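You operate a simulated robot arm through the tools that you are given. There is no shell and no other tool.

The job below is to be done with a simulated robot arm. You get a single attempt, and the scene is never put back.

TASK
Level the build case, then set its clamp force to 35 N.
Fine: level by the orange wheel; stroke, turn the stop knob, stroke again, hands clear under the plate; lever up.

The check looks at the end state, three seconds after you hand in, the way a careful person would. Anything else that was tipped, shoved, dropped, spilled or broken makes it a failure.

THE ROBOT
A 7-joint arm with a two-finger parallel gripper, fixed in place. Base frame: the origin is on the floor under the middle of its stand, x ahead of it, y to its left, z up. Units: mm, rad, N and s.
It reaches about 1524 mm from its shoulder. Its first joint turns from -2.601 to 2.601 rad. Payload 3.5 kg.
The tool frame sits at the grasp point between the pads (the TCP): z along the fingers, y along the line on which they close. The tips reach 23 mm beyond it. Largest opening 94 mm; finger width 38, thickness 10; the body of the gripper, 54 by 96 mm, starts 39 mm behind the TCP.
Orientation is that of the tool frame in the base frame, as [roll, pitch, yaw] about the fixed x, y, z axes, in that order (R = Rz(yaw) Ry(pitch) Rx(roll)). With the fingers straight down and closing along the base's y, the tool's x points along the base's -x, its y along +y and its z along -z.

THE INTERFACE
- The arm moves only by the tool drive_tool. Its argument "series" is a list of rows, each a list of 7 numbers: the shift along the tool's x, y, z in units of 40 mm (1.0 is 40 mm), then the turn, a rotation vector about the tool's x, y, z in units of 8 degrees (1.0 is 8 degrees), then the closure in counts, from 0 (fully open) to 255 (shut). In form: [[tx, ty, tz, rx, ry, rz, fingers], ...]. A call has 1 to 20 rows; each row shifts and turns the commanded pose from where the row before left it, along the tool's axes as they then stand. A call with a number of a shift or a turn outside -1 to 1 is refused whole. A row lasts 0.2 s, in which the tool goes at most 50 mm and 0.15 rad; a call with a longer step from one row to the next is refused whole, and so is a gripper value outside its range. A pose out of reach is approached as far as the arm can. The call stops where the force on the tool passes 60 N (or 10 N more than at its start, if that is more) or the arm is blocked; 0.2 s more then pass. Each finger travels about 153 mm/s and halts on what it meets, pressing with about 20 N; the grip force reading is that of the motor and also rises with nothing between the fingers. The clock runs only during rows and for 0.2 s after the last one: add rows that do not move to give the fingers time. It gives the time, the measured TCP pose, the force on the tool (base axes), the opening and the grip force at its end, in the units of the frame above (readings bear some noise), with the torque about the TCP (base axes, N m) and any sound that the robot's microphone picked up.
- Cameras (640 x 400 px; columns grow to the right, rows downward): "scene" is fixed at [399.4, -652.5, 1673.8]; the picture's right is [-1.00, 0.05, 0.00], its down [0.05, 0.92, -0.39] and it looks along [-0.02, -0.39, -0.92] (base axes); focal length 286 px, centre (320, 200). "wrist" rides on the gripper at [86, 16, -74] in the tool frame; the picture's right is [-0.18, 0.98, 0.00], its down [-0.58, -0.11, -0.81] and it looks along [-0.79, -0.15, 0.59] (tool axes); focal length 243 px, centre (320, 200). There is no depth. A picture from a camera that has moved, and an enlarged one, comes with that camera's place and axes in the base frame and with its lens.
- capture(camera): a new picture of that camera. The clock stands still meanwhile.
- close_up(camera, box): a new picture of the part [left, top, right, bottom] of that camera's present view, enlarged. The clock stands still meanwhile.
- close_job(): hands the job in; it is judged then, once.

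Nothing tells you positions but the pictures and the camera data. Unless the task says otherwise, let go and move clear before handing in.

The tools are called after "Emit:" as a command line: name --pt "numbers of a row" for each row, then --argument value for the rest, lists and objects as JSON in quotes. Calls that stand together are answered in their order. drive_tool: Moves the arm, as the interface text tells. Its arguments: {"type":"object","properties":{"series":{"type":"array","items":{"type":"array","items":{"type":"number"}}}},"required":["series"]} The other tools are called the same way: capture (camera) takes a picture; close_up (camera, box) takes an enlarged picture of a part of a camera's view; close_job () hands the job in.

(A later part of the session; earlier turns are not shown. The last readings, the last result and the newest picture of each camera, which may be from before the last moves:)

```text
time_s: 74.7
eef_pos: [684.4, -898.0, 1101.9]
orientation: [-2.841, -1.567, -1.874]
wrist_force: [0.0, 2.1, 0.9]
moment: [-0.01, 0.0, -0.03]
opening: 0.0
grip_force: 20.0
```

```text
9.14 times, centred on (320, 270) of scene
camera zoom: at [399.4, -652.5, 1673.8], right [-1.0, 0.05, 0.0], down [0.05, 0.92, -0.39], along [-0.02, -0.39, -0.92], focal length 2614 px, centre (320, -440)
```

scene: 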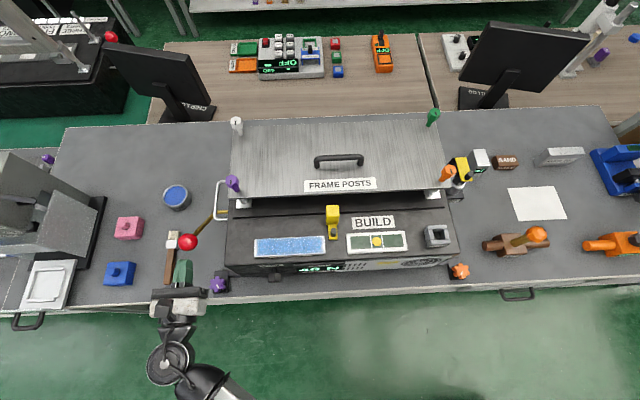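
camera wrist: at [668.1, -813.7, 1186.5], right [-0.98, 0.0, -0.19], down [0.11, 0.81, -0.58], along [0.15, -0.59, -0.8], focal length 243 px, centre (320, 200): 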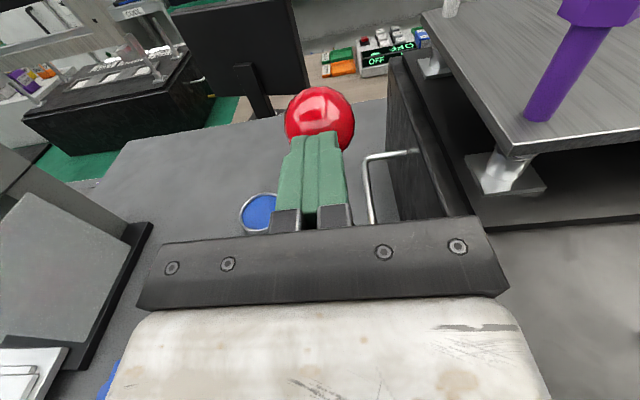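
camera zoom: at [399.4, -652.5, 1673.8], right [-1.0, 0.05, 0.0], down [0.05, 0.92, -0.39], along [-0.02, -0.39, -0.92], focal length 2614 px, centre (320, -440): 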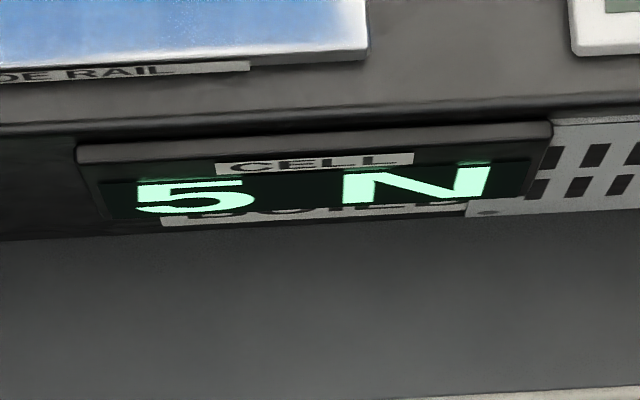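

The display does show 5 N steps. Continuing the fine stroke to map the transitions.

Emit:
drive_tool --pt "0.002 0 0.05 0 0 0 255"

Emit:
close_up --camera "scene" --box '[285, 250, 355, 290]'

Emit:
drive_tool --pt "0.002 0 0.05 0 0 0 255"

Emit:
close_up --camera "scene" --box '[285, 250, 355, 290]'

Emit:
drive_tool --pt "0.001 0 0.05 0 0 0 255"

Emit:
close_up --camera "scene" --box '[285, 250, 355, 290]'

Emit:
drive_tool --pt "0.001 0 0.05 0 0 0 255"

Emit:
close_up --camera "scene" --box '[285, 250, 355, 290]'

Emit:
drive_tool --pt "0 0 0.05 0 0 0 255"

Emit:
close_up --camera "scene" --box '[285, 250, 355, 290]'

Emit:
drive_tool --pt "0 0 0.05 0 0 0 255"

Emit:
close_up --camera "scene" --box '[285, 250, 355, 290]'

Emit:
drive_tool --pt "0 0 0.05 0 0 0 255"

Emit:
close_up --camera "scene" --box '[285, 250, 355, 290]'

Emit:
drive_tool --pt "0 0 0.05 0 0 0 255"

Emit:
close_up --camera "scene" --box '[285, 250, 355, 290]'

```text
time_s: 75.1
eef_pos: [684.2, -899.8, 1100.3]
orientation: [-2.828, -1.564, -1.883]
wrist_force: [0.8, 3.0, 1.3]
moment: [-0.02, 0.02, -0.01]
opening: 0.0
grip_force: 20.0
```

```text
9.14 times, centred on (320, 270) of scene
camera zoom: at [399.4, -652.5, 1673.8], right [-1.0, 0.05, 0.0], down [0.05, 0.92, -0.39], along [-0.02, -0.39, -0.92], focal length 2614 px, centre (320, -440)
```

zoom: 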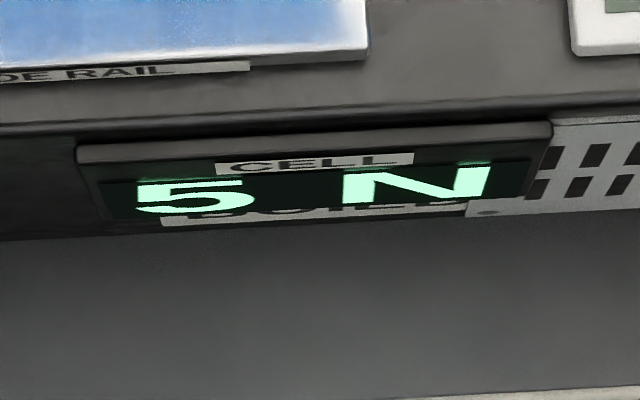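

```text
time_s: 75.5
eef_pos: [684.2, -901.6, 1099.4]
orientation: [-2.838, -1.565, -1.878]
wrist_force: [1.1, 3.9, 1.0]
moment: [0.02, 0.01, 0.0]
opening: 0.0
grip_force: 20.3
```

```text
9.14 times, centred on (320, 270) of scene
camera zoom: at [399.4, -652.5, 1673.8], right [-1.0, 0.05, 0.0], down [0.05, 0.92, -0.39], along [-0.02, -0.39, -0.92], focal length 2614 px, centre (320, -440)
```

zoom: 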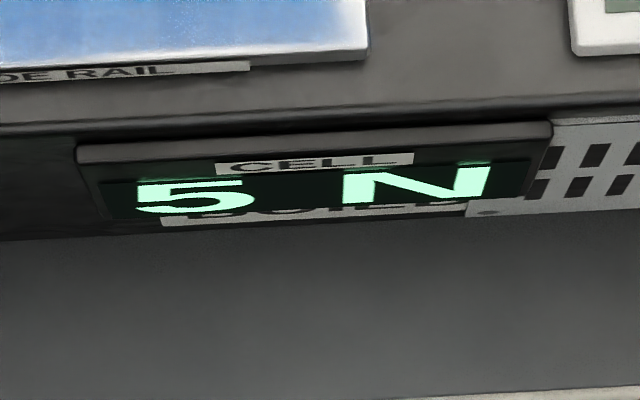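

```text
time_s: 75.9
eef_pos: [685.4, -903.9, 1100.6]
orientation: [-2.841, -1.565, -1.87]
wrist_force: [-0.1, 3.3, 0.9]
moment: [-0.03, 0.01, 0.02]
opening: 0.0
grip_force: 19.9
```

```text
9.14 times, centred on (320, 270) of scene
camera zoom: at [399.4, -652.5, 1673.8], right [-1.0, 0.05, 0.0], down [0.05, 0.92, -0.39], along [-0.02, -0.39, -0.92], focal length 2614 px, centre (320, -440)
```

zoom: 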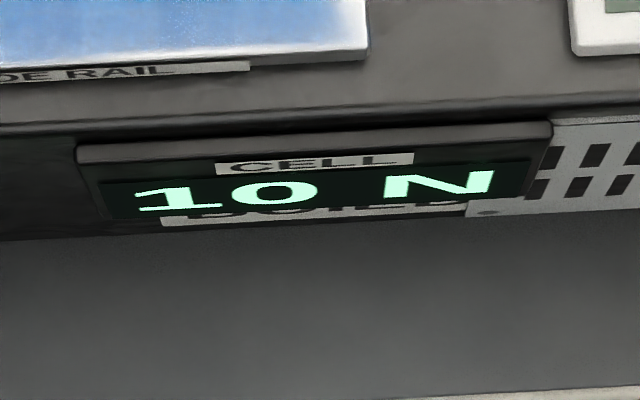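

```text
time_s: 76.3
eef_pos: [685.3, -905.7, 1100.1]
orientation: [-2.831, -1.564, -1.881]
wrist_force: [-0.2, 3.1, 1.6]
moment: [-0.02, 0.01, -0.03]
opening: 0.0
grip_force: 20.1
```

```text
9.14 times, centred on (320, 270) of scene
camera zoom: at [399.4, -652.5, 1673.8], right [-1.0, 0.05, 0.0], down [0.05, 0.92, -0.39], along [-0.02, -0.39, -0.92], focal length 2614 px, centre (320, -440)
```

zoom: 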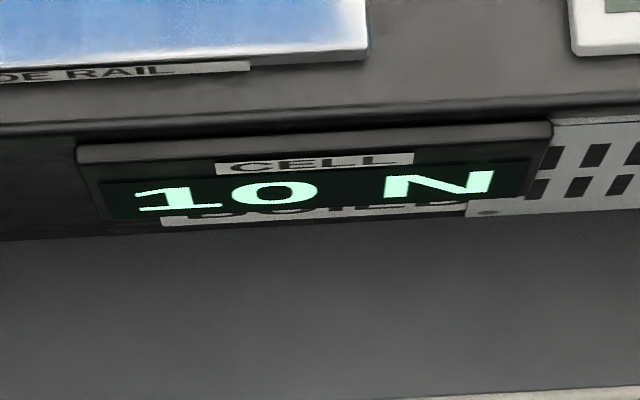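

```text
time_s: 76.7
eef_pos: [683.9, -908.1, 1101.3]
orientation: [-2.833, -1.565, -1.881]
wrist_force: [0.0, 4.5, 1.0]
moment: [-0.04, -0.02, -0.01]
opening: 0.0
grip_force: 19.7
```

```text
9.14 times, centred on (320, 270) of scene
camera zoom: at [399.4, -652.5, 1673.8], right [-1.0, 0.05, 0.0], down [0.05, 0.92, -0.39], along [-0.02, -0.39, -0.92], focal length 2614 px, centre (320, -440)
```

zoom: 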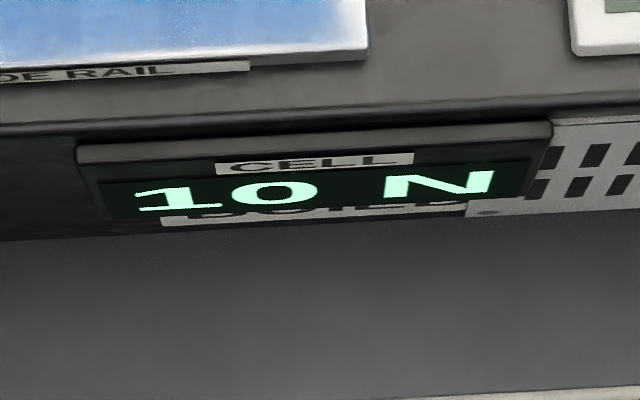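

```text
time_s: 77.1
eef_pos: [684.2, -910.2, 1100.0]
orientation: [-2.84, -1.566, -1.873]
wrist_force: [-0.5, 4.3, 0.8]
moment: [-0.04, 0.01, -0.03]
opening: 0.0
grip_force: 19.9
```

```text
9.14 times, centred on (320, 270) of scene
camera zoom: at [399.4, -652.5, 1673.8], right [-1.0, 0.05, 0.0], down [0.05, 0.92, -0.39], along [-0.02, -0.39, -0.92], focal length 2614 px, centre (320, -440)
```

zoom: 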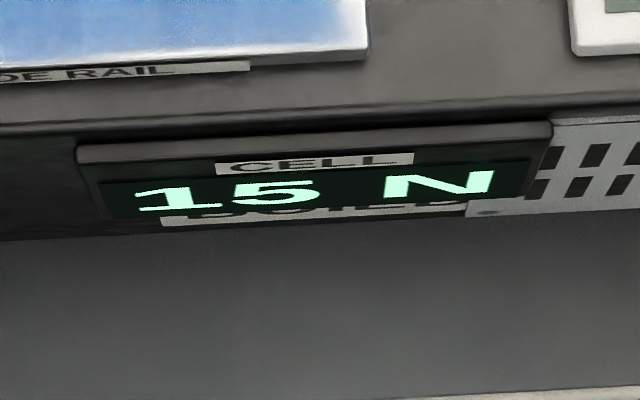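

```text
time_s: 77.5
eef_pos: [684.2, -911.3, 1100.1]
orientation: [-2.83, -1.567, -1.883]
wrist_force: [-0.2, 4.4, 1.9]
moment: [-0.06, -0.01, 0.0]
opening: 0.0
grip_force: 19.7
```

```text
9.14 times, centred on (320, 270) of scene
camera zoom: at [399.4, -652.5, 1673.8], right [-1.0, 0.05, 0.0], down [0.05, 0.92, -0.39], along [-0.02, -0.39, -0.92], focal length 2614 px, centre (320, -440)
```

zoom: 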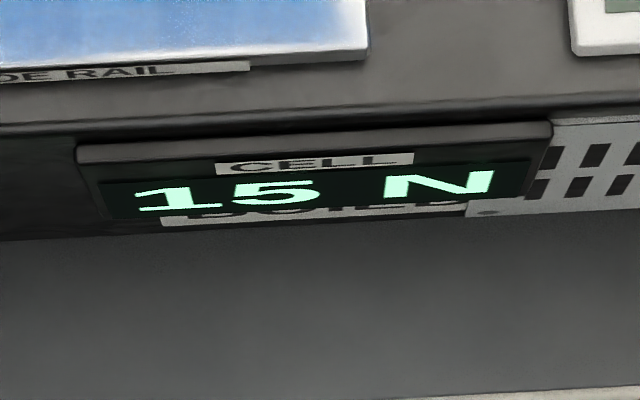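

```text
time_s: 77.9
eef_pos: [684.4, -914.4, 1099.1]
orientation: [-2.827, -1.565, -1.886]
wrist_force: [1.0, 4.7, 1.6]
moment: [-0.06, -0.04, 0.05]
opening: 0.1
grip_force: 19.9
```

```text
9.14 times, centred on (320, 270) of scene
camera zoom: at [399.4, -652.5, 1673.8], right [-1.0, 0.05, 0.0], down [0.05, 0.92, -0.39], along [-0.02, -0.39, -0.92], focal length 2614 px, centre (320, -440)
```

zoom: 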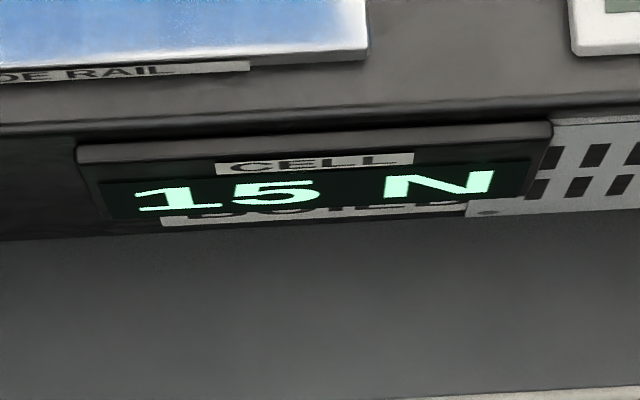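

Transitions are ~6 mm apart per 5 N. Continuing to the stop.

Emit:
drive_tool --pt "0 0 0.05 0 0 0 255"

Emit:
close_up --camera "scene" --box '[285, 250, 355, 290]'

Emit:
drive_tool --pt "-0.002 0 0.1 0 0 0 255"

Emit:
close_up --camera "scene" --box '[285, 250, 355, 290]'

Emit:
drive_tool --pt "-0.003 0 0.05 0 0 0 255"

Emit:
close_up --camera "scene" --box '[285, 250, 355, 290]'

Emit:
drive_tool --pt "-0.003 0 0.05 0 0 0 255"

Emit:
close_up --camera "scene" --box '[285, 250, 355, 290]'

Emit:
drive_tool --pt "-0.004 0 0.05 0 0 0 255"

Emit:
close_up --camera "scene" --box '[285, 250, 355, 290]'

Emit:
drive_tool --pt "-0.004 0 0.05 0 0 0 255"

Emit:
close_up --camera "scene" --box '[285, 250, 355, 290]'

Emit:
drive_tool --pt "-0.004 0 0.05 0 0 0 255"

Emit:
close_up --camera "scene" --box '[285, 250, 355, 290]'

Emit:
drive_tool --pt "-0.004 0 0.05 0 0 0 255"

Emit:
close_up --camera "scene" --box '[285, 250, 355, 290]'

```text
time_s: 78.3
eef_pos: [684.9, -916.7, 1099.4]
orientation: [-2.834, -1.564, -1.878]
wrist_force: [1.1, 5.1, 0.6]
moment: [-0.01, 0.0, 0.02]
opening: 0.0
grip_force: 20.6
```

```text
9.14 times, centred on (320, 270) of scene
camera zoom: at [399.4, -652.5, 1673.8], right [-1.0, 0.05, 0.0], down [0.05, 0.92, -0.39], along [-0.02, -0.39, -0.92], focal length 2614 px, centre (320, -440)
```

zoom: 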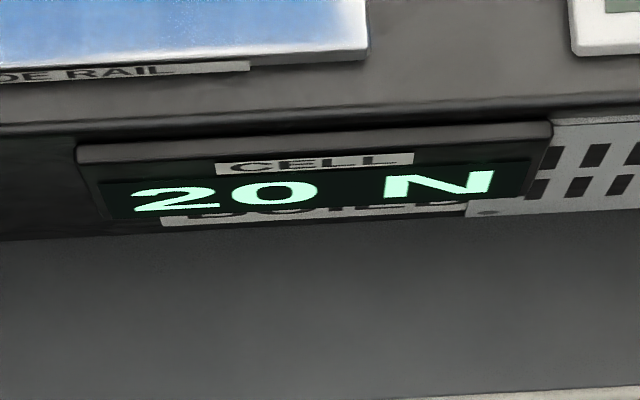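

```text
time_s: 78.7
eef_pos: [684.0, -920.1, 1100.3]
orientation: [-2.823, -1.565, -1.89]
wrist_force: [1.7, 6.1, 0.8]
moment: [-0.01, -0.02, 0.01]
opening: 0.2
grip_force: 19.6
```

```text
9.14 times, centred on (320, 270) of scene
camera zoom: at [399.4, -652.5, 1673.8], right [-1.0, 0.05, 0.0], down [0.05, 0.92, -0.39], along [-0.02, -0.39, -0.92], focal length 2614 px, centre (320, -440)
```

zoom: 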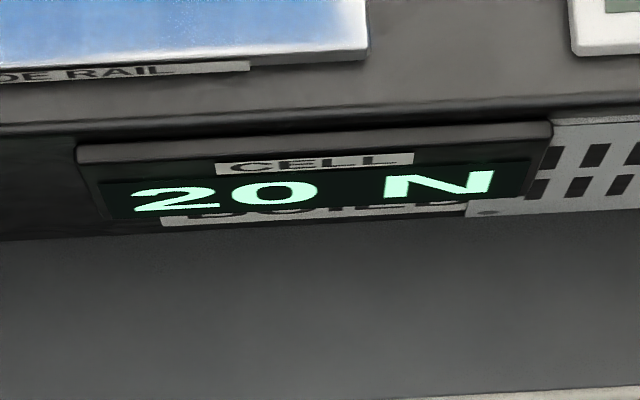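

```text
time_s: 79.1
eef_pos: [683.1, -922.4, 1099.4]
orientation: [-2.845, -1.565, -1.868]
wrist_force: [-1.3, 5.1, 0.6]
moment: [-0.01, -0.02, 0.0]
opening: 0.0
grip_force: 19.5
```

```text
9.14 times, centred on (320, 270) of scene
camera zoom: at [399.4, -652.5, 1673.8], right [-1.0, 0.05, 0.0], down [0.05, 0.92, -0.39], along [-0.02, -0.39, -0.92], focal length 2614 px, centre (320, -440)
```

zoom: 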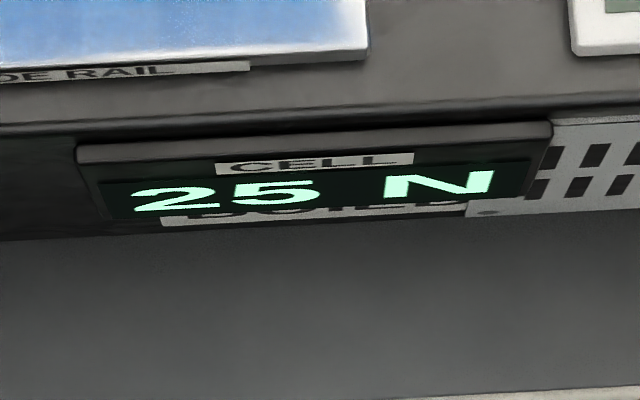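

```text
time_s: 79.5
eef_pos: [685.1, -924.0, 1099.7]
orientation: [-2.847, -1.566, -1.866]
wrist_force: [-3.0, 6.6, -0.9]
moment: [0.01, 0.01, -0.07]
opening: 0.2
grip_force: 20.2
```

```text
9.14 times, centred on (320, 270) of scene
camera zoom: at [399.4, -652.5, 1673.8], right [-1.0, 0.05, 0.0], down [0.05, 0.92, -0.39], along [-0.02, -0.39, -0.92], focal length 2614 px, centre (320, -440)
```

zoom: 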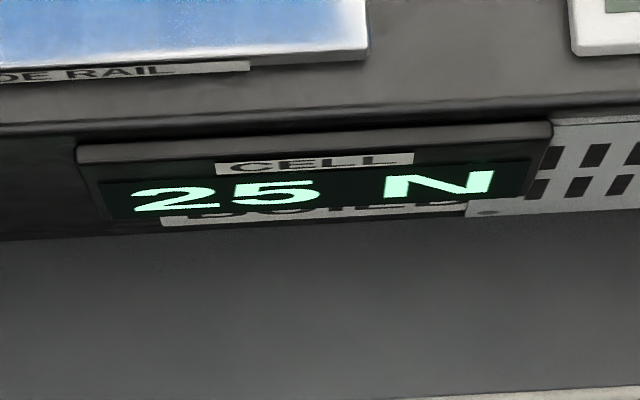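

```text
time_s: 79.9
eef_pos: [686.0, -924.9, 1099.3]
orientation: [-2.813, -1.567, -1.903]
wrist_force: [-1.6, 4.8, 1.6]
moment: [-0.01, -0.06, 0.0]
opening: 0.1
grip_force: 19.7
```

```text
9.14 times, centred on (320, 270) of scene
camera zoom: at [399.4, -652.5, 1673.8], right [-1.0, 0.05, 0.0], down [0.05, 0.92, -0.39], along [-0.02, -0.39, -0.92], focal length 2614 px, centre (320, -440)
```

zoom: 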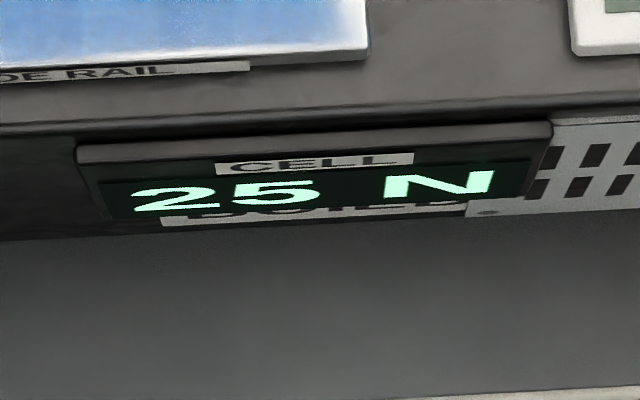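

```text
time_s: 80.3
eef_pos: [684.3, -927.1, 1099.6]
orientation: [-2.84, -1.566, -1.872]
wrist_force: [-1.4, 6.0, 2.2]
moment: [-0.05, 0.03, -0.03]
opening: 0.0
grip_force: 20.6
```

```text
9.14 times, centred on (320, 270) of scene
camera zoom: at [399.4, -652.5, 1673.8], right [-1.0, 0.05, 0.0], down [0.05, 0.92, -0.39], along [-0.02, -0.39, -0.92], focal length 2614 px, centre (320, -440)
```

zoom: 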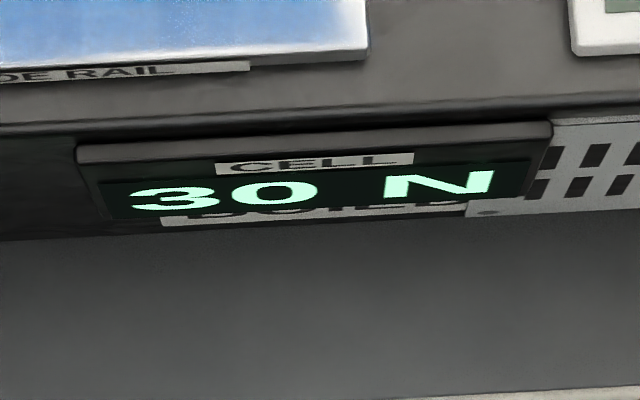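

```text
time_s: 80.7
eef_pos: [685.2, -930.2, 1099.2]
orientation: [-2.82, -1.567, -1.892]
wrist_force: [-1.3, 5.8, 1.5]
moment: [-0.05, 0.03, 0.0]
opening: 0.0
grip_force: 20.1
```

```text
9.14 times, centred on (320, 270) of scene
camera zoom: at [399.4, -652.5, 1673.8], right [-1.0, 0.05, 0.0], down [0.05, 0.92, -0.39], along [-0.02, -0.39, -0.92], focal length 2614 px, centre (320, -440)
```

zoom: 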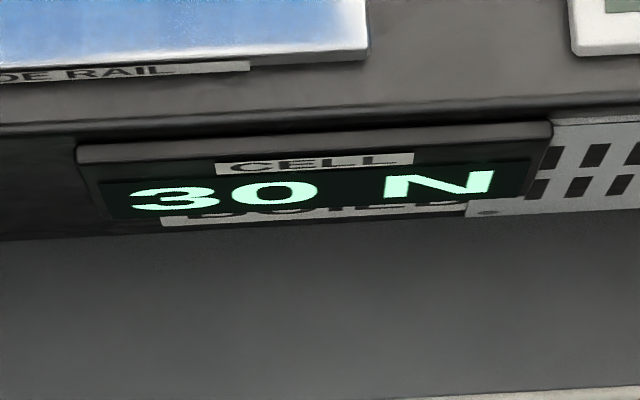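

```text
time_s: 81.1
eef_pos: [685.3, -931.3, 1098.6]
orientation: [-2.818, -1.566, -1.896]
wrist_force: [0.0, 6.3, 3.0]
moment: [-0.04, -0.01, 0.0]
opening: 0.0
grip_force: 19.2
```

```text
9.14 times, centred on (320, 270) of scene
camera zoom: at [399.4, -652.5, 1673.8], right [-1.0, 0.05, 0.0], down [0.05, 0.92, -0.39], along [-0.02, -0.39, -0.92], focal length 2614 px, centre (320, -440)
```

zoom: 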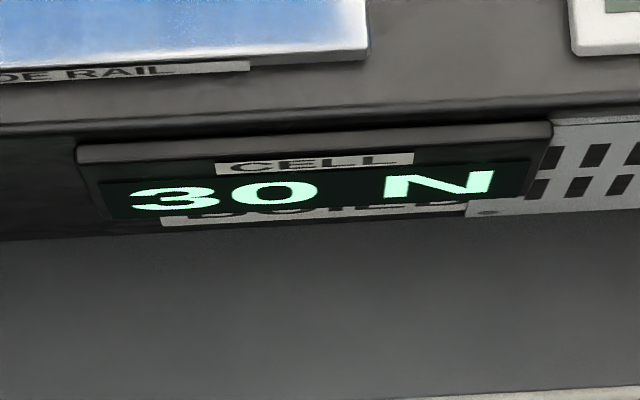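

Continuing to the stop.

Emit:
drive_tool --pt "-0.004 0 0.05 0 0 0 255"

Emit:
close_up --camera "scene" --box '[285, 250, 355, 290]'

Emit:
drive_tool --pt "-0.005 0 0.05 0 0 0 255"

Emit:
close_up --camera "scene" --box '[285, 250, 355, 290]'

Emit:
drive_tool --pt "-0.005 0 0.05 0 0 0 255"

Emit:
close_up --camera "scene" --box '[285, 250, 355, 290]'

Emit:
drive_tool --pt "-0.006 0 0.05 0 0 0 255"

Emit:
close_up --camera "scene" --box '[285, 250, 355, 290]'

Emit:
drive_tool --pt "-0.006 0 0.05 0 0 0 255"

Emit:
close_up --camera "scene" --box '[285, 250, 355, 290]'

Emit:
drive_tool --pt "-0.006 0 0.05 0 0 0 255"

Emit:
close_up --camera "scene" --box '[285, 250, 355, 290]'

Emit:
drive_tool --pt "-0.007 0 0.05 0 0 0 255"

Emit:
close_up --camera "scene" --box '[285, 250, 355, 290]'

```text
time_s: 81.5
eef_pos: [685.6, -933.8, 1097.3]
orientation: [-2.828, -1.565, -1.884]
wrist_force: [-0.2, 7.0, 2.5]
moment: [-0.08, -0.02, -0.02]
opening: 0.0
grip_force: 19.6
```

```text
9.14 times, centred on (320, 270) of scene
camera zoom: at [399.4, -652.5, 1673.8], right [-1.0, 0.05, 0.0], down [0.05, 0.92, -0.39], along [-0.02, -0.39, -0.92], focal length 2614 px, centre (320, -440)
```

zoom: 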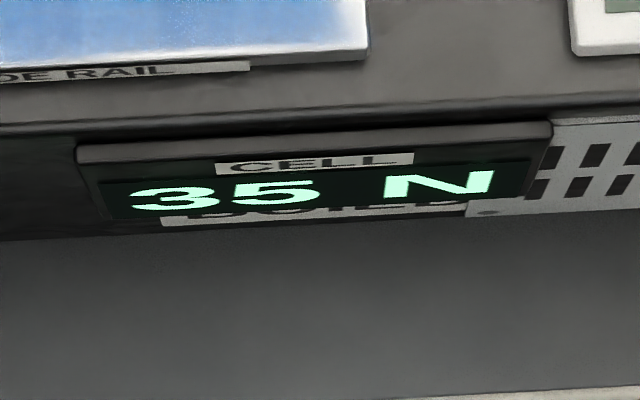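

```text
time_s: 81.9
eef_pos: [684.5, -935.1, 1099.4]
orientation: [-2.814, -1.567, -1.898]
wrist_force: [1.6, 8.8, 1.6]
moment: [-0.04, -0.03, 0.02]
opening: 0.2
grip_force: 19.9
```

```text
9.14 times, centred on (320, 270) of scene
camera zoom: at [399.4, -652.5, 1673.8], right [-1.0, 0.05, 0.0], down [0.05, 0.92, -0.39], along [-0.02, -0.39, -0.92], focal length 2614 px, centre (320, -440)
```

zoom: 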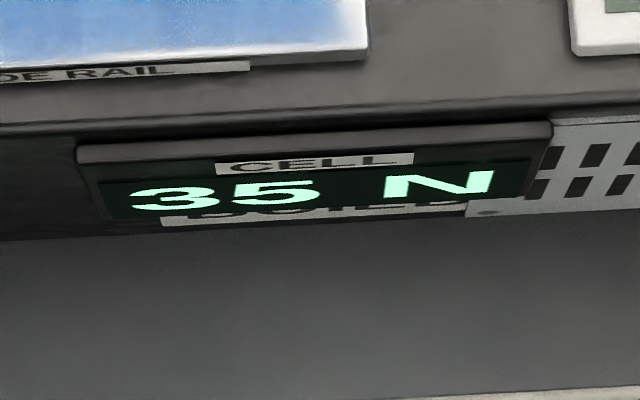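

```text
time_s: 82.3
eef_pos: [685.3, -937.0, 1098.6]
orientation: [-2.826, -1.565, -1.889]
wrist_force: [2.9, 9.0, 1.4]
moment: [-0.05, 0.0, 0.06]
opening: 0.0
grip_force: 19.5
```

```text
9.14 times, centred on (320, 270) of scene
camera zoom: at [399.4, -652.5, 1673.8], right [-1.0, 0.05, 0.0], down [0.05, 0.92, -0.39], along [-0.02, -0.39, -0.92], focal length 2614 px, centre (320, -440)
```

zoom: 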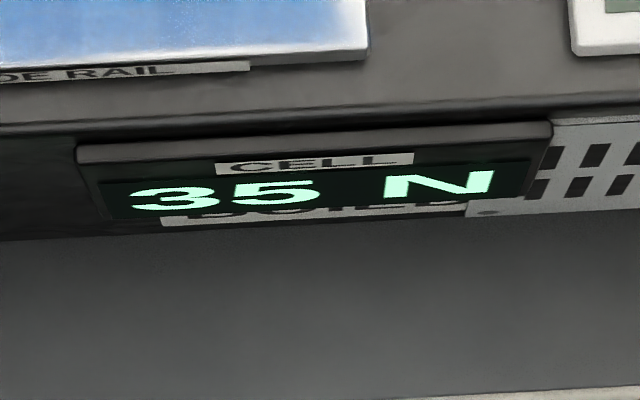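

```text
time_s: 82.7
eef_pos: [686.3, -939.8, 1099.2]
orientation: [-2.831, -1.566, -1.884]
wrist_force: [0.8, 8.1, 2.1]
moment: [-0.04, 0.0, 0.04]
opening: 0.0
grip_force: 20.0
```

```text
9.14 times, centred on (320, 270) of scene
camera zoom: at [399.4, -652.5, 1673.8], right [-1.0, 0.05, 0.0], down [0.05, 0.92, -0.39], along [-0.02, -0.39, -0.92], focal length 2614 px, centre (320, -440)
```

zoom: 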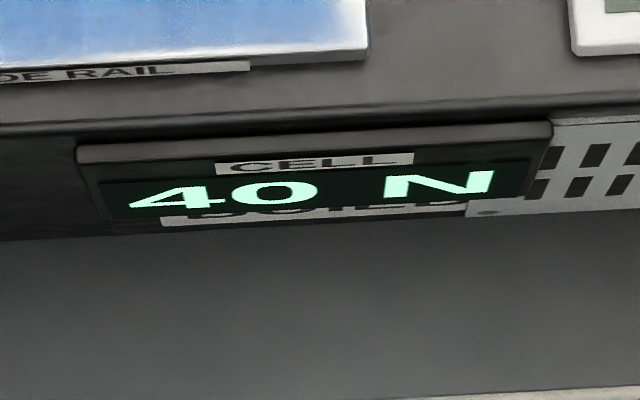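

```text
time_s: 83.1
eef_pos: [685.5, -942.5, 1098.2]
orientation: [-2.829, -1.566, -1.886]
wrist_force: [-2.2, 9.2, 2.5]
moment: [-0.05, -0.02, -0.02]
opening: 0.0
grip_force: 19.5
```

```text
9.14 times, centred on (320, 270) of scene
camera zoom: at [399.4, -652.5, 1673.8], right [-1.0, 0.05, 0.0], down [0.05, 0.92, -0.39], along [-0.02, -0.39, -0.92], focal length 2614 px, centre (320, -440)
```

zoom: 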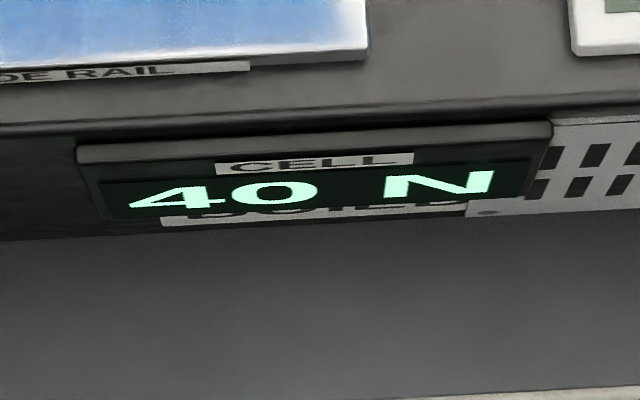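

```text
time_s: 83.5
eef_pos: [684.4, -943.6, 1098.0]
orientation: [-2.808, -1.568, -1.904]
wrist_force: [-3.8, 17.9, 1.5]
moment: [-0.04, 0.01, -0.09]
opening: 0.0
grip_force: 19.8
```

```text
9.14 times, centred on (320, 270) of scene
camera zoom: at [399.4, -652.5, 1673.8], right [-1.0, 0.05, 0.0], down [0.05, 0.92, -0.39], along [-0.02, -0.39, -0.92], focal length 2614 px, centre (320, -440)
```

zoom: 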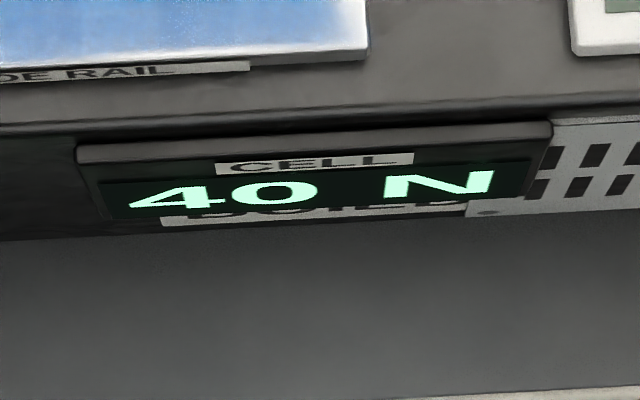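

```text
time_s: 83.9
eef_pos: [684.8, -943.3, 1097.1]
orientation: [-2.79, -1.565, -1.923]
wrist_force: [-6.7, 33.2, 1.0]
moment: [-0.02, 0.11, -0.14]
opening: 0.0
grip_force: 20.0
```

```text
9.14 times, centred on (320, 270) of scene
camera zoom: at [399.4, -652.5, 1673.8], right [-1.0, 0.05, 0.0], down [0.05, 0.92, -0.39], along [-0.02, -0.39, -0.92], focal length 2614 px, centre (320, -440)
```

zoom: 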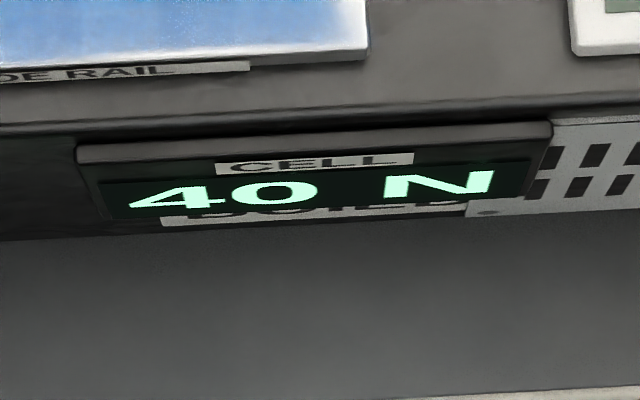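

The stop is now at tip y≈−943.2; the 35 N band spans −932.5 to −938.4, so the stop should move to about −935.4 — roughly 37° more CCW. Returning the lever gently to rest.

Emit:
drive_tool --pt "0.02 0 -0.3 0 0 0 255" --pt "0.01 0 -0.4 0 0 0 255" --pt "-0.0125 0 -0.4275 0 0 0 255" --pt "-0.0475 0 -0.4275 0 0 0 255" --pt "-0.0875 0 -0.4225 0 0 0 255" --pt "-0.12 0 -0.41 0 0 0 255" --pt "-0.158 0 -0.4 0 0 0 255" --pt "-0.19 0 -0.385 0 0 0 255" --pt "-0.225 0 -0.3675 0 0 0 255" --pt "-0.3375 0 -0.4425 0 0 0 255" --pt "0 0 -0.8 0 0 0 255" --pt "0 0 -0.8 0 0 0 180"

Emit:
capture --camera "scene"

```text
time_s: 86.5
eef_pos: [684.3, -722.9, 1051.8]
orientation: [-2.832, -1.566, -1.883]
wrist_force: [0.4, -0.7, 0.2]
moment: [0.03, -0.01, -0.03]
opening: 27.7
grip_force: 0.1
```

```text
taken
```

scene: 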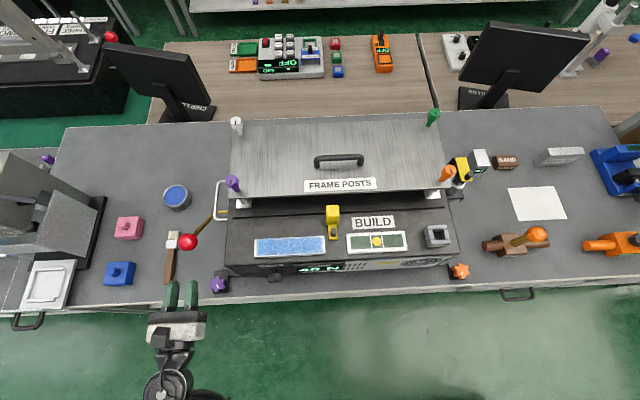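

Lever at rest. Going back to the stop knob, this time with the hand pre-rotated 15° clockwise to match the hexagon's flats.

Emit:
drive_tool --pt "0 0 -0.85 0 0 0 106" --pt "0 0.895 0 0 0 0 106" --pt "0 0.895 0 0 0 0 106" --pt "0 0.895 0 0 0 0 106" --pt "0 0.895 0 0 0 0 106" --pt "0 0.9 0 0 0 0 106" --pt "-0.733 0 0 0 0 0 106" --pt "-0.733 0 0 0 0 0 106" --pt "-0.733 0 0 0 0 0 106" --pt "0 0 0 0 0 0.94 106" --pt "0 0 0 0 0 0.94 106"

Emit:
capture --camera "wrist"

Emit:
close_up --camera "wrist" --box '[240, 40, 400, 140]'

```text
time_s: 88.9
eef_pos: [505.0, -687.5, 962.6]
orientation: [-1.588, -1.305, -3.125]
wrist_force: [0.2, -0.6, 0.1]
moment: [0.05, 0.01, -0.01]
opening: 55.0
grip_force: 0.1
```

```text
taken
camera wrist: at [466.1, -614.1, 1044.9], right [-0.9, 0.0, -0.44], down [0.26, 0.81, -0.53], along [0.35, -0.59, -0.73], focal length 243 px, centre (320, 200)
```

wrist: 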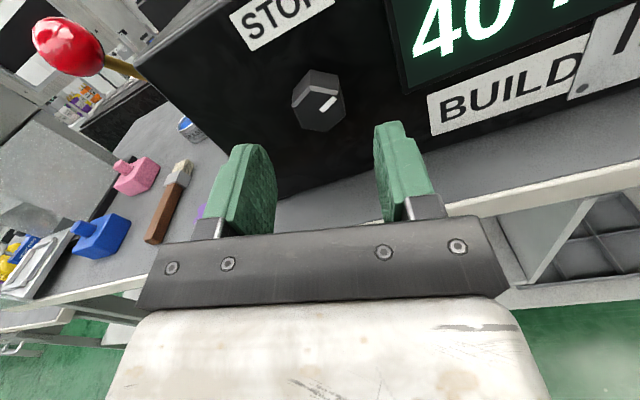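

```text
4.00 times, centred on (320, 90) of wrist
camera zoom: at [466.1, -614.1, 1044.9], right [-0.9, 0.0, -0.44], down [0.26, 0.81, -0.53], along [0.35, -0.59, -0.73], focal length 970 px, centre (320, 640)
```

zoom: 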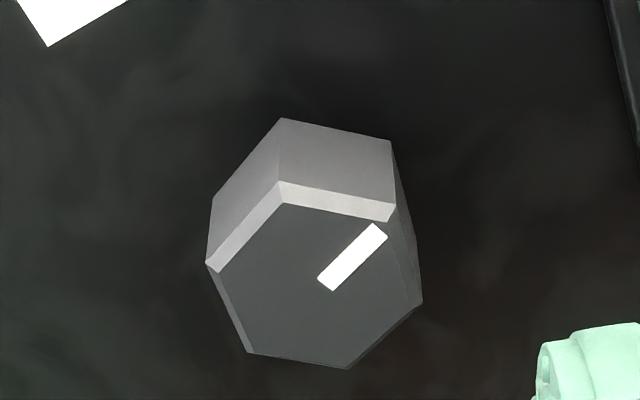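

The knob's flats match the pads' direction now. Moving in and closing.

Emit:
drive_tool --pt "0 0 0.6 0 0 0 106" --pt "0 0 0.5 0 0 0 106" --pt "0 0 0.33 0 0 0 106" --pt "0 0 0 0 0 0 150" --pt "0 0 0 0 0 0 220" --pt "0 0 0 0 0 0 220"

Emit:
capture --camera "wrist"

```text
time_s: 90.3
eef_pos: [505.3, -745.1, 964.8]
orientation: [-1.591, -1.308, -3.125]
wrist_force: [-2.5, -2.2, -1.4]
moment: [-0.13, 0.0, 0.42]
opening: 34.0
grip_force: 45.5
```

```text
taken
camera wrist: at [466.7, -670.3, 1044.6], right [-0.9, 0.0, -0.43], down [0.26, 0.81, -0.53], along [0.35, -0.59, -0.73], focal length 243 px, centre (320, 200)
```

wrist: 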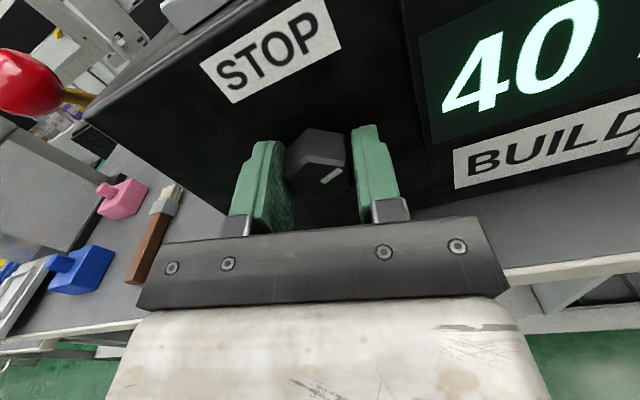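

Gripped at 34 mm. Turning 37° counter-clockwise.

Emit:
drive_tool --pt "0 0 0 0 0 -0.925 220" --pt "0 0 0 0 0 -0.925 220" --pt "0 0 0 0 0 -0.925 220" --pt "0 0 0 0 0 -0.925 220" --pt "0 0 0 0 0 -0.925 220"

Emit:
capture --camera "wrist"

```text
time_s: 91.5
eef_pos: [505.1, -744.1, 964.7]
orientation: [1.586, -1.187, -0.017]
wrist_force: [-15.7, 15.6, -8.7]
moment: [-0.5, 0.02, 0.18]
opening: 33.4
grip_force: 45.1
```

```text
taken
camera wrist: at [521.6, -670.5, 1051.7], right [-0.98, 0.0, 0.2], down [-0.11, 0.81, -0.58], along [-0.16, -0.59, -0.79], focal length 243 px, centre (320, 200)
```

wrist: 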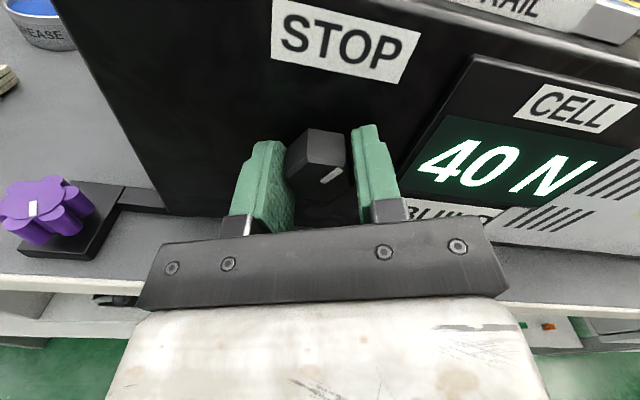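

Turned. Releasing, backing off, levelling the hand and moving to the lever front again.

Emit:
drive_tool --pt "0 0 0 0 0 0 150" --pt "0 0 0 0 0 0 106" --pt "0 0 -0.6 0 0 0 106" --pt "0 0 -0.9 0 0 0 106" --pt "0 0 0 0 0 0.92 106" --pt "0 0 0 0 0 0.92 106" --pt "0 0 0 0 0 0.92 106" --pt "0.8 0 0 0 0 0 255" --pt "0.8 0 0 0 0 0 255" --pt "0.6 0 0 0 0 0 255" --pt "0 -0.9 0 0 0 0 255" --pt "0 -0.9 0 0 0 0 255" --pt "0 -0.9 0 0 0 0 255" --pt "0 -0.9 0 0 0 0 255" --pt "0 -0.89 0 0 0 0 255" --pt "0 0 0.8 0 0 0 255" --pt "0 0 0.8 0 0 0 255" --pt "0 0 0.45 0 0 0 255"

Emit:
capture --camera "wrist"

Emit:
capture --camera "scene"

```text
time_s: 95.3
eef_pos: [685.8, -769.3, 1051.9]
orientation: [-2.505, -1.566, -2.208]
wrist_force: [0.3, -0.1, 0.1]
moment: [0.01, 0.03, 0.04]
opening: 0.0
grip_force: 19.9
```

```text
taken
camera wrist: at [668.7, -695.2, 1139.9], right [-0.98, 0.0, -0.19], down [0.11, 0.81, -0.58], along [0.15, -0.59, -0.79], focal length 243 px, centre (320, 200)
```

wrist: 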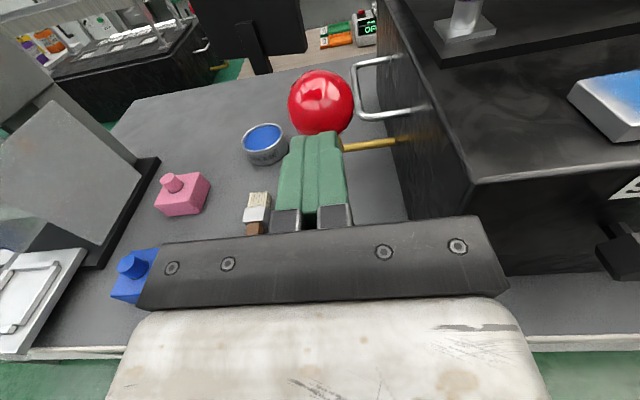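

```text
taken
```

scene: 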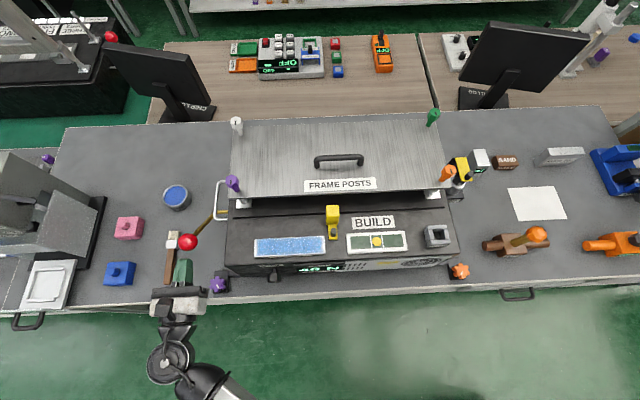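

In position. Performing the stroke: first along the arc to just before the expected stop.

Emit:
drive_tool --pt "0.05 0.01 0.45 0 0 0 255" --pt "0.3375 0 0.4425 0 0 0 255" --pt "0.225 0 0.3675 0 0 0 255" --pt "0.19 0 0.385 0 0 0 255" --pt "0.158 0 0.4 0 0 0 255" --pt "0.12 0 0.41 0 0 0 255" --pt "0.0875 0 0.4225 0 0 0 255" --pt "0.03 0 0.3 0 0 0 255" --pt "0.01 0 0.3 0 0 0 255" --pt "0 0 0.3 0 0 0 255"

Emit:
close_up --camera "scene" --box '[285, 250, 355, 290]'

Emit:
drive_tool --pt "-0.004 0 0.05 0 0 0 255"

Emit:
close_up --camera "scene" --box '[285, 250, 355, 290]'

Emit:
drive_tool --pt "-0.004 0 0.05 0 0 0 255"

Emit:
close_up --camera "scene" --box '[285, 250, 355, 290]'

Emit:
drive_tool --pt "-0.005 0 0.05 0 0 0 255"

Emit:
close_up --camera "scene" --box '[285, 250, 355, 290]'

Emit:
drive_tool --pt "-0.005 0 0.05 0 0 0 255"

Emit:
close_up --camera "scene" --box '[285, 250, 355, 290]'

```text
time_s: 97.5
eef_pos: [684.1, -917.4, 1099.7]
orientation: [-2.486, -1.565, -2.227]
wrist_force: [0.4, 5.8, 1.3]
moment: [-0.01, -0.01, 0.04]
opening: 0.2
grip_force: 20.3
```

```text
9.14 times, centred on (320, 270) of scene
camera zoom: at [399.4, -652.5, 1673.8], right [-1.0, 0.05, 0.0], down [0.05, 0.92, -0.39], along [-0.02, -0.39, -0.92], focal length 2614 px, centre (320, -440)
```

zoom: 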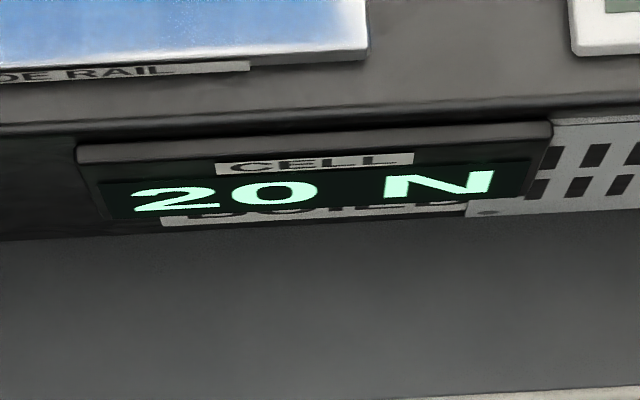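

```text
time_s: 97.9
eef_pos: [684.5, -920.5, 1100.5]
orientation: [-2.472, -1.566, -2.239]
wrist_force: [-0.3, 5.4, 1.4]
moment: [-0.05, 0.03, -0.01]
opening: 0.0
grip_force: 19.9
```

```text
9.14 times, centred on (320, 270) of scene
camera zoom: at [399.4, -652.5, 1673.8], right [-1.0, 0.05, 0.0], down [0.05, 0.92, -0.39], along [-0.02, -0.39, -0.92], focal length 2614 px, centre (320, -440)
```

zoom: 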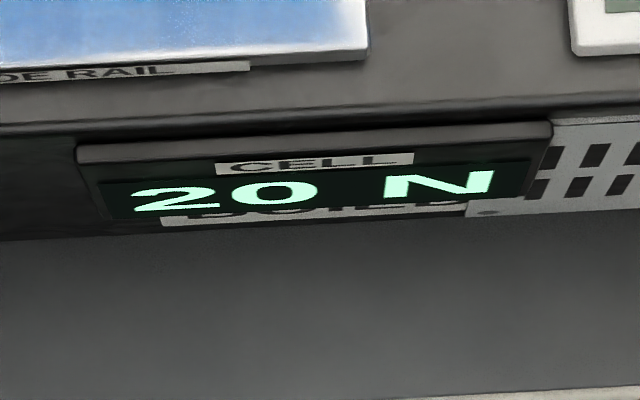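

```text
time_s: 98.3
eef_pos: [684.6, -922.3, 1099.8]
orientation: [-2.492, -1.565, -2.222]
wrist_force: [0.6, 6.6, 1.6]
moment: [0.02, -0.01, 0.02]
opening: 0.0
grip_force: 20.2
```

```text
9.14 times, centred on (320, 270) of scene
camera zoom: at [399.4, -652.5, 1673.8], right [-1.0, 0.05, 0.0], down [0.05, 0.92, -0.39], along [-0.02, -0.39, -0.92], focal length 2614 px, centre (320, -440)
```

zoom: 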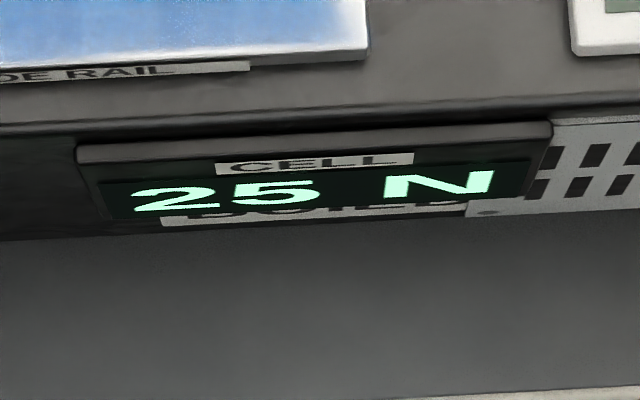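

```text
time_s: 98.7
eef_pos: [683.7, -924.6, 1099.7]
orientation: [-2.481, -1.565, -2.233]
wrist_force: [-0.3, 6.6, 1.8]
moment: [-0.06, -0.02, -0.02]
opening: 0.0
grip_force: 20.5
```

```text
9.14 times, centred on (320, 270) of scene
camera zoom: at [399.4, -652.5, 1673.8], right [-1.0, 0.05, 0.0], down [0.05, 0.92, -0.39], along [-0.02, -0.39, -0.92], focal length 2614 px, centre (320, -440)
```

zoom: 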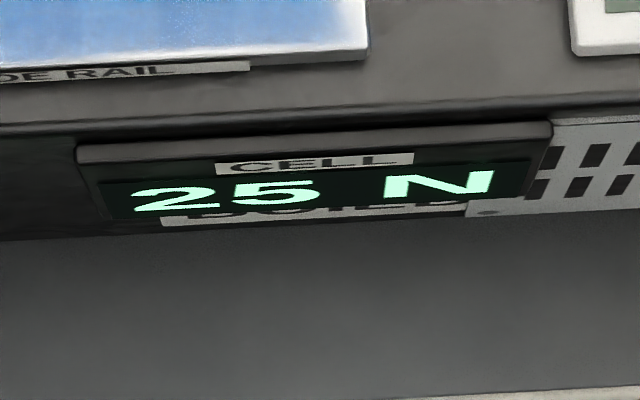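

```text
time_s: 99.1
eef_pos: [683.5, -927.7, 1099.7]
orientation: [-2.477, -1.565, -2.237]
wrist_force: [0.9, 5.7, 3.3]
moment: [-0.08, -0.01, 0.01]
opening: 0.1
grip_force: 19.6
```

```text
9.14 times, centred on (320, 270) of scene
camera zoom: at [399.4, -652.5, 1673.8], right [-1.0, 0.05, 0.0], down [0.05, 0.92, -0.39], along [-0.02, -0.39, -0.92], focal length 2614 px, centre (320, -440)
```

zoom: 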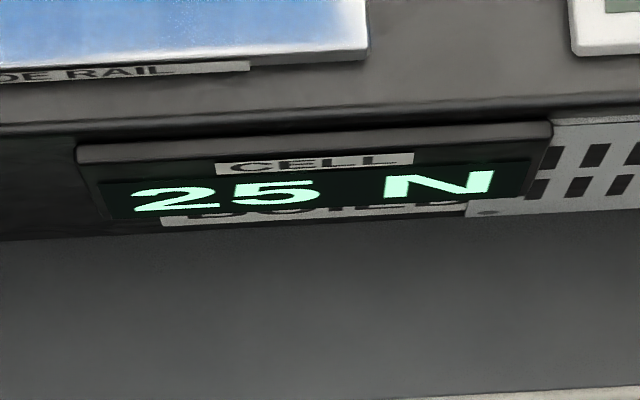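

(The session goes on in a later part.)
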